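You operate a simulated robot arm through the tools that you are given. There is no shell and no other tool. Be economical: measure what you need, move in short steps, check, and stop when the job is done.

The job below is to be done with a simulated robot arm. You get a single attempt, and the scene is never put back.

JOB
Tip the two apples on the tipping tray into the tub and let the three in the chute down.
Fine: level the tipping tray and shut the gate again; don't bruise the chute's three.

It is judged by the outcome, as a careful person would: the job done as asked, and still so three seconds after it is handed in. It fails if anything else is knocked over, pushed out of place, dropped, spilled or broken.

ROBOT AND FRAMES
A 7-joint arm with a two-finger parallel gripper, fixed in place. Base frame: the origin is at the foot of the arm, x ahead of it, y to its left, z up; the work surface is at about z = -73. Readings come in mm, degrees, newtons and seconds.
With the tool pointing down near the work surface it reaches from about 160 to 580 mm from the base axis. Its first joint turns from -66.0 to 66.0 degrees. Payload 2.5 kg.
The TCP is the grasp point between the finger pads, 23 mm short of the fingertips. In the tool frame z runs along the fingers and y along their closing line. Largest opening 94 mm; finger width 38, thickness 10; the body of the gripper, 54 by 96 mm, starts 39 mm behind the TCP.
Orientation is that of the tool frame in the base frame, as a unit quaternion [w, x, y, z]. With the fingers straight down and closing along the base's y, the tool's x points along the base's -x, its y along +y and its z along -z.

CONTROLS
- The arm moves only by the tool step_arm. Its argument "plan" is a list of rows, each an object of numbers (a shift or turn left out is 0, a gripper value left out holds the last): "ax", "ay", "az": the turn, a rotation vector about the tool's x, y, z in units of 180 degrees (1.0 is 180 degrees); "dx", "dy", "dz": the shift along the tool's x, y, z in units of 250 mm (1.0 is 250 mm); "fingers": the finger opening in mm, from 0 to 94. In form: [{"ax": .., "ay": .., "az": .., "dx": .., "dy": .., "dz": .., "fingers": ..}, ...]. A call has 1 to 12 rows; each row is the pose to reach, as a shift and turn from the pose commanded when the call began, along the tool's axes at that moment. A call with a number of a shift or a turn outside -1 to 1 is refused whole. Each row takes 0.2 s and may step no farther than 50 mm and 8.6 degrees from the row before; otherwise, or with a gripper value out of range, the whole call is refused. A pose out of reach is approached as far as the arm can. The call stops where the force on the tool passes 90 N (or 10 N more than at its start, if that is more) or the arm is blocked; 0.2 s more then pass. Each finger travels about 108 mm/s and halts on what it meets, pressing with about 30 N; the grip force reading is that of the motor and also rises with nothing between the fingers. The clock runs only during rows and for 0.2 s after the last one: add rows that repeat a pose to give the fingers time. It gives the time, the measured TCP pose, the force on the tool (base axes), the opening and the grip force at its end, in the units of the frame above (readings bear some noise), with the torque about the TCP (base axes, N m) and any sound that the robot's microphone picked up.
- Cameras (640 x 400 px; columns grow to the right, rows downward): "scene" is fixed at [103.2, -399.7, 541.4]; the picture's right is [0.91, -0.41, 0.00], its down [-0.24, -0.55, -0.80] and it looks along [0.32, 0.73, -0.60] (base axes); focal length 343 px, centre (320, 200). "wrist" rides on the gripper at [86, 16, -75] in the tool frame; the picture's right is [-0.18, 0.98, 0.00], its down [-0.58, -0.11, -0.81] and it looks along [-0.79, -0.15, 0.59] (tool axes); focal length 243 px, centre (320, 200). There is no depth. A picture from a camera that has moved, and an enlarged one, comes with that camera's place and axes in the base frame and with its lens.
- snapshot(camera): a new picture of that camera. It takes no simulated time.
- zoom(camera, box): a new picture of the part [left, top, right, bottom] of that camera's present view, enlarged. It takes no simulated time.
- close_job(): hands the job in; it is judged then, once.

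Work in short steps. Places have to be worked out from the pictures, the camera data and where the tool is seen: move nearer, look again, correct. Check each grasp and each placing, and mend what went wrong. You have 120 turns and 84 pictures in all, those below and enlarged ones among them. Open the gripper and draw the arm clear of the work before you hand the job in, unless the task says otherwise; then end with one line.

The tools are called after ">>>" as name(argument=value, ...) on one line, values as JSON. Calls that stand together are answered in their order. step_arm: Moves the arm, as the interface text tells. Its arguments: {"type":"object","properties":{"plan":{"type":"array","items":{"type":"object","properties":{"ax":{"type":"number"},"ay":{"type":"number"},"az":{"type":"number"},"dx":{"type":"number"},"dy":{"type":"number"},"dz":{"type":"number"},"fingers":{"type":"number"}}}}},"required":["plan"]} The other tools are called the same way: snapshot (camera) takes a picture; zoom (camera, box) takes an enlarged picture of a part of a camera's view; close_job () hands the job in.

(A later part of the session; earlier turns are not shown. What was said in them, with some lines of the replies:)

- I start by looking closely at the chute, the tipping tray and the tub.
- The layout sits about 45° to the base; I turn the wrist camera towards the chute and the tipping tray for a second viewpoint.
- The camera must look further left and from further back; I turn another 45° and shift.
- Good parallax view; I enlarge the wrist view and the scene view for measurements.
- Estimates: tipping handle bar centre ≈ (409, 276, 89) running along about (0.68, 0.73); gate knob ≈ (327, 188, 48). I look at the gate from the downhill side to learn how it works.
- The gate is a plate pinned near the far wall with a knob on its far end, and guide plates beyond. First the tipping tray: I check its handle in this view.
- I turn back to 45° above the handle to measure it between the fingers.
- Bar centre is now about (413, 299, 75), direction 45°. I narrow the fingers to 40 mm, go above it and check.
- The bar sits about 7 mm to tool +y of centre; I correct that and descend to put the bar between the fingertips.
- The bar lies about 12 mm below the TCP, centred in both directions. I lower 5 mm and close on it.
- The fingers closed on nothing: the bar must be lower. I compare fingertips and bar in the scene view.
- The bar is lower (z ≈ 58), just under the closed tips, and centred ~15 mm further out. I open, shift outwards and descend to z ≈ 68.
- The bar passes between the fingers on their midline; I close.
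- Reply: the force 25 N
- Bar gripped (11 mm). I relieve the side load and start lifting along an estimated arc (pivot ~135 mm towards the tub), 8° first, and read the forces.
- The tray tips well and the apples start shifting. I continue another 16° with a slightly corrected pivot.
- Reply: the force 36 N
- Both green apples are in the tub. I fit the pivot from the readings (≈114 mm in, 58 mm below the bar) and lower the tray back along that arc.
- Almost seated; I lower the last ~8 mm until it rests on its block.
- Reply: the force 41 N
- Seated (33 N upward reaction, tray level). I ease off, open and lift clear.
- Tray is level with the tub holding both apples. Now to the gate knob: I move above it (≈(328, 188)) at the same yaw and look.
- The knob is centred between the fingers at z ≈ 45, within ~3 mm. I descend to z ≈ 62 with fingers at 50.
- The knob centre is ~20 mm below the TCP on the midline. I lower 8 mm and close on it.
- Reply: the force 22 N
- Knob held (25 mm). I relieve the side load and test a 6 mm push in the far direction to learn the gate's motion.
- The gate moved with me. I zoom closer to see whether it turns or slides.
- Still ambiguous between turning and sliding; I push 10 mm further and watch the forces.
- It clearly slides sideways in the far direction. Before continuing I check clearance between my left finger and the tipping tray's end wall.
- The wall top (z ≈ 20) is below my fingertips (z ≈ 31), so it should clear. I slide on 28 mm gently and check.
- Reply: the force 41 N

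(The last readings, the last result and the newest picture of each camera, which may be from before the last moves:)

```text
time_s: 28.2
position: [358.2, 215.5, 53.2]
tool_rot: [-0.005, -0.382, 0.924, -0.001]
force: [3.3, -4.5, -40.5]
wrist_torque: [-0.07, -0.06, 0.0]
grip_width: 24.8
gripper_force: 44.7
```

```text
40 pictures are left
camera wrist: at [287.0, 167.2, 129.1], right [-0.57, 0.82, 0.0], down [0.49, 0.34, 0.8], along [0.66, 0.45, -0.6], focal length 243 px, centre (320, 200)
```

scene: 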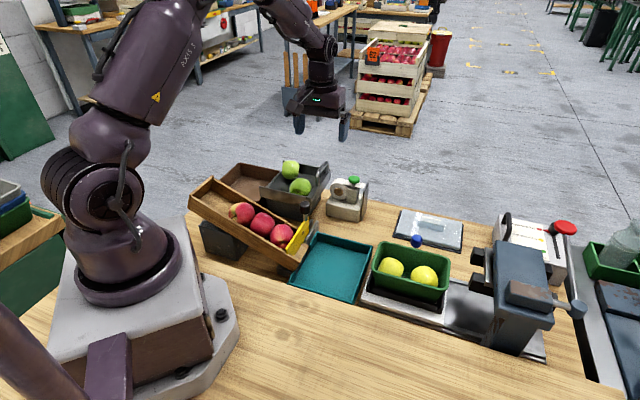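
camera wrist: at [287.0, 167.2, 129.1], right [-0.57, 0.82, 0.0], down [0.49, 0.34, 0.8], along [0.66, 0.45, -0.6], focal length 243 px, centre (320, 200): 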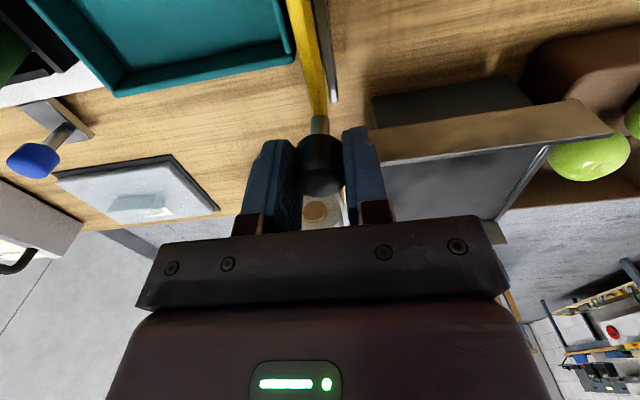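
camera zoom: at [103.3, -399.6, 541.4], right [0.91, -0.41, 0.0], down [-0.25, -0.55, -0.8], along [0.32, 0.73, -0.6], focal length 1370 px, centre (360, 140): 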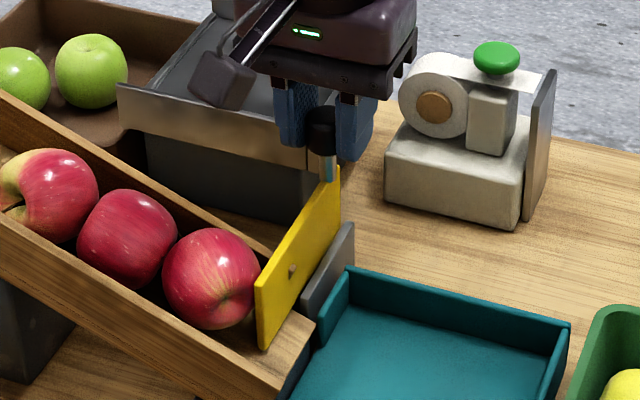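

The gate is held vertically (−40 N from my lift), so I undo the 2.5 mm rise and slide the remaining ~45 mm, then hold while the apples run out.

>>> step_arm(plan=[{"dz": 0.008}, {"dx": -0.03, "dz": 0.01}, {"dx": -0.06, "dz": 0.01}, {"dx": -0.09, "dz": 0.01}, {"dx": -0.12, "dz": 0.01}])

>>> zoom(camera="scene", box=[240, 165, 380, 305])

```text
time_s: 29.4
position: [381.5, 241.4, 53.6]
tool_rot: [0.001, -0.383, 0.924, 0.0]
force: [-0.3, 0.0, -2.8]
wrist_torque: [0.04, -0.04, -0.04]
grip_width: 24.6
gripper_force: 44.6
```

```text
2.86 times, centred on (310, 235) of scene
camera zoom: at [103.2, -399.7, 541.4], right [0.91, -0.41, 0.0], down [-0.24, -0.55, -0.8], along [0.32, 0.73, -0.6], focal length 979 px, centre (349, 100)
```

zoom: 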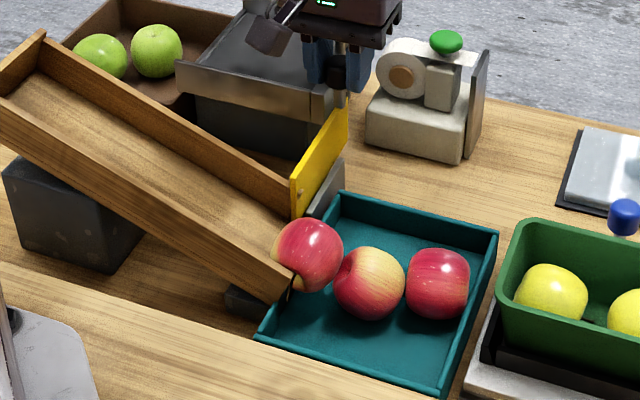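

The apples have run down; I hold still a moment so they settle.

>>> step_arm(plan=[{"dx": 0}, {"dx": 0}, {"dx": 0}, {"dx": 0}, {"dx": 0}, {"dx": 0}])

>>> zoom(camera="scene", box=[240, 165, 380, 305])

```text
time_s: 30.8
position: [381.8, 239.8, 54.9]
tool_rot: [0.001, -0.383, 0.924, 0.0]
force: [-3.2, 2.5, 13.8]
wrist_torque: [0.2, -0.07, -0.01]
grip_width: 25.0
gripper_force: 45.1
```

```text
2.86 times, centred on (310, 235) of scene
camera zoom: at [103.1, -399.7, 541.3], right [0.91, -0.41, 0.0], down [-0.24, -0.55, -0.8], along [0.32, 0.73, -0.6], focal length 979 px, centre (349, 100)
```

zoom: 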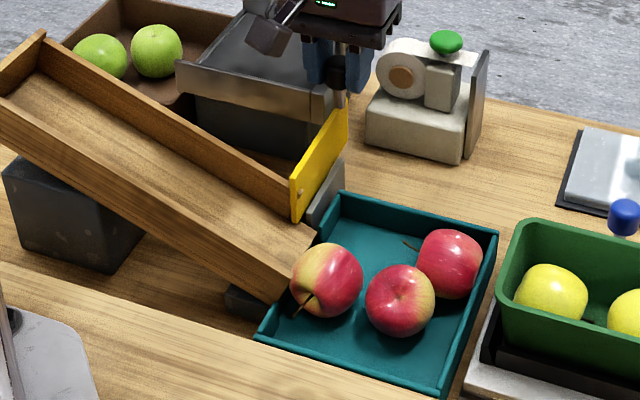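

All three rest in the teal tray, gate path clear. I slide the gate back 75 mm.

>>> step_arm(plan=[{"dx": 0.03}, {"dx": 0.07}, {"dx": 0.11}, {"dx": 0.15}, {"dx": 0.19}, {"dx": 0.23}, {"dx": 0.26}, {"dx": 0.28}, {"dx": 0.296}])

>>> zoom(camera="scene", box=[260, 185, 345, 265])

```text
time_s: 32.8
position: [328.2, 187.3, 55.3]
tool_rot: [0.0, -0.384, 0.924, 0.0]
force: [-9.9, 9.0, 27.9]
wrist_torque: [0.29, 0.04, -0.01]
grip_width: 25.0
gripper_force: 44.9
```

```text
5.00 times, centred on (302, 225) of scene
camera zoom: at [103.1, -399.8, 541.3], right [0.91, -0.41, 0.0], down [-0.24, -0.55, -0.8], along [0.32, 0.73, -0.6], focal length 1713 px, centre (408, 75)
```

zoom: 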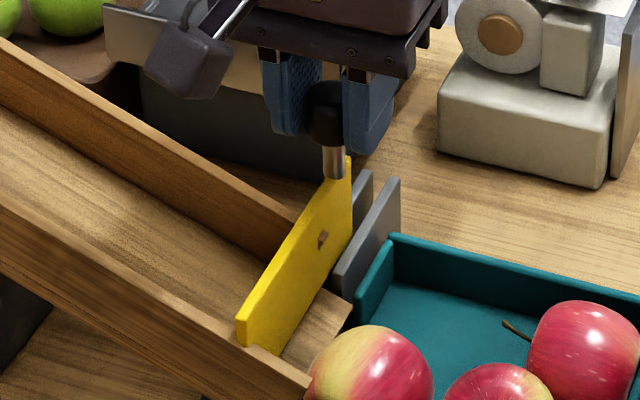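

The gate's near end is back at its original spot; I nudge 2 mm more to seat it against the stop.

>>> step_arm(plan=[{"dx": 0.004, "dz": 0.0}, {"dx": 0.008, "dz": -0.004}])

>>> zoom(camera="scene", box=[260, 190, 350, 280])

```text
time_s: 33.4
position: [327.5, 187.3, 54.5]
tool_rot: [0.002, -0.384, 0.924, 0.0]
force: [4.4, 17.7, -5.1]
wrist_torque: [-0.06, 0.25, 0.01]
grip_width: 24.7
gripper_force: 44.3
```

```text
4.44 times, centred on (305, 235) of scene
camera zoom: at [103.2, -399.7, 541.4], right [0.91, -0.41, 0.0], down [-0.24, -0.55, -0.8], along [0.32, 0.73, -0.6], focal length 1523 px, centre (387, 44)
```

zoom: 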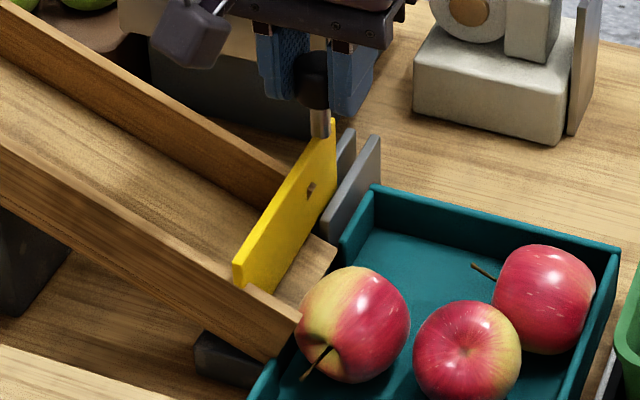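

Seated at the stop, same as in the first picture. I open and rise clear.

>>> step_arm(plan=[{"dx": -0.004}, {"dx": -0.004, "fingers": 35}, {"dx": -0.004, "fingers": 46}, {"dx": -0.004, "fingers": 46}, {"dx": -0.004, "dz": -0.06}, {"dx": -0.004, "dz": -0.2}, {"dx": -0.004, "dz": -0.4}, {"dx": -0.004, "dz": -0.6}, {"dx": -0.004, "dz": -0.75}])

>>> snapshot(camera="scene")

>>> zoom(camera="scene", box=[180, 140, 380, 310])

```text
time_s: 35.4
position: [329.5, 186.8, 242.7]
tool_rot: [0.0, -0.382, 0.924, 0.0]
force: [0.6, -0.4, -0.2]
wrist_torque: [-0.01, 0.0, 0.02]
grip_width: 46.0
gripper_force: 0.0
```

```text
35 pictures are left
```

scene: 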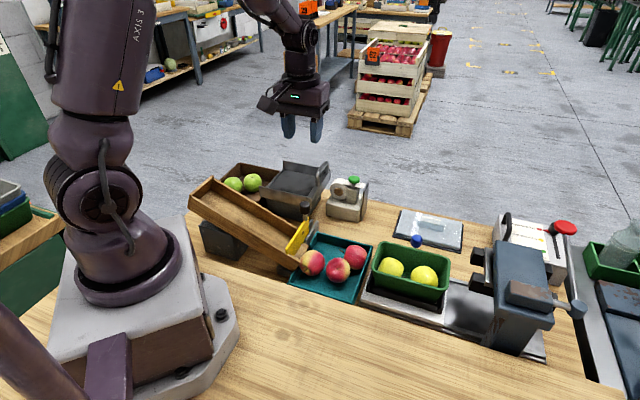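

```text
2.35 times, centred on (280, 225) of scene
camera zoom: at [103.2, -399.7, 541.4], right [0.91, -0.41, 0.0], down [-0.24, -0.55, -0.8], along [0.32, 0.73, -0.6], focal length 806 px, centre (414, 141)
```

zoom: 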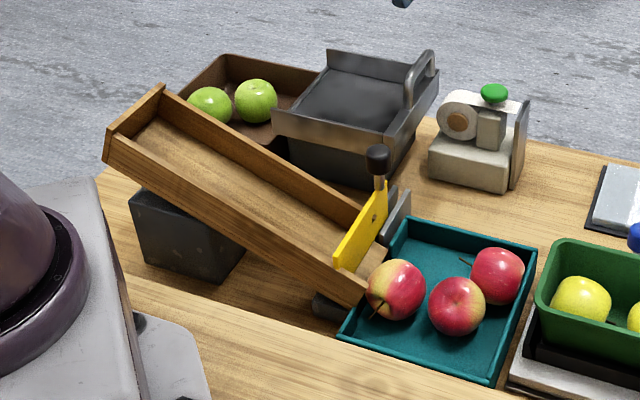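

Everything matches the start apart from the moved apples: tray level, gate shut, apples resting, arm clear with the gripper open. I hand it in.

>>> close_job()

```text
The job is handed in.
```

The two green apples are in the tub and the chute's three are down in the teal tray with no damage visible; the tipping tray is level, the gate is shut, and the arm is clear with the gripper open.
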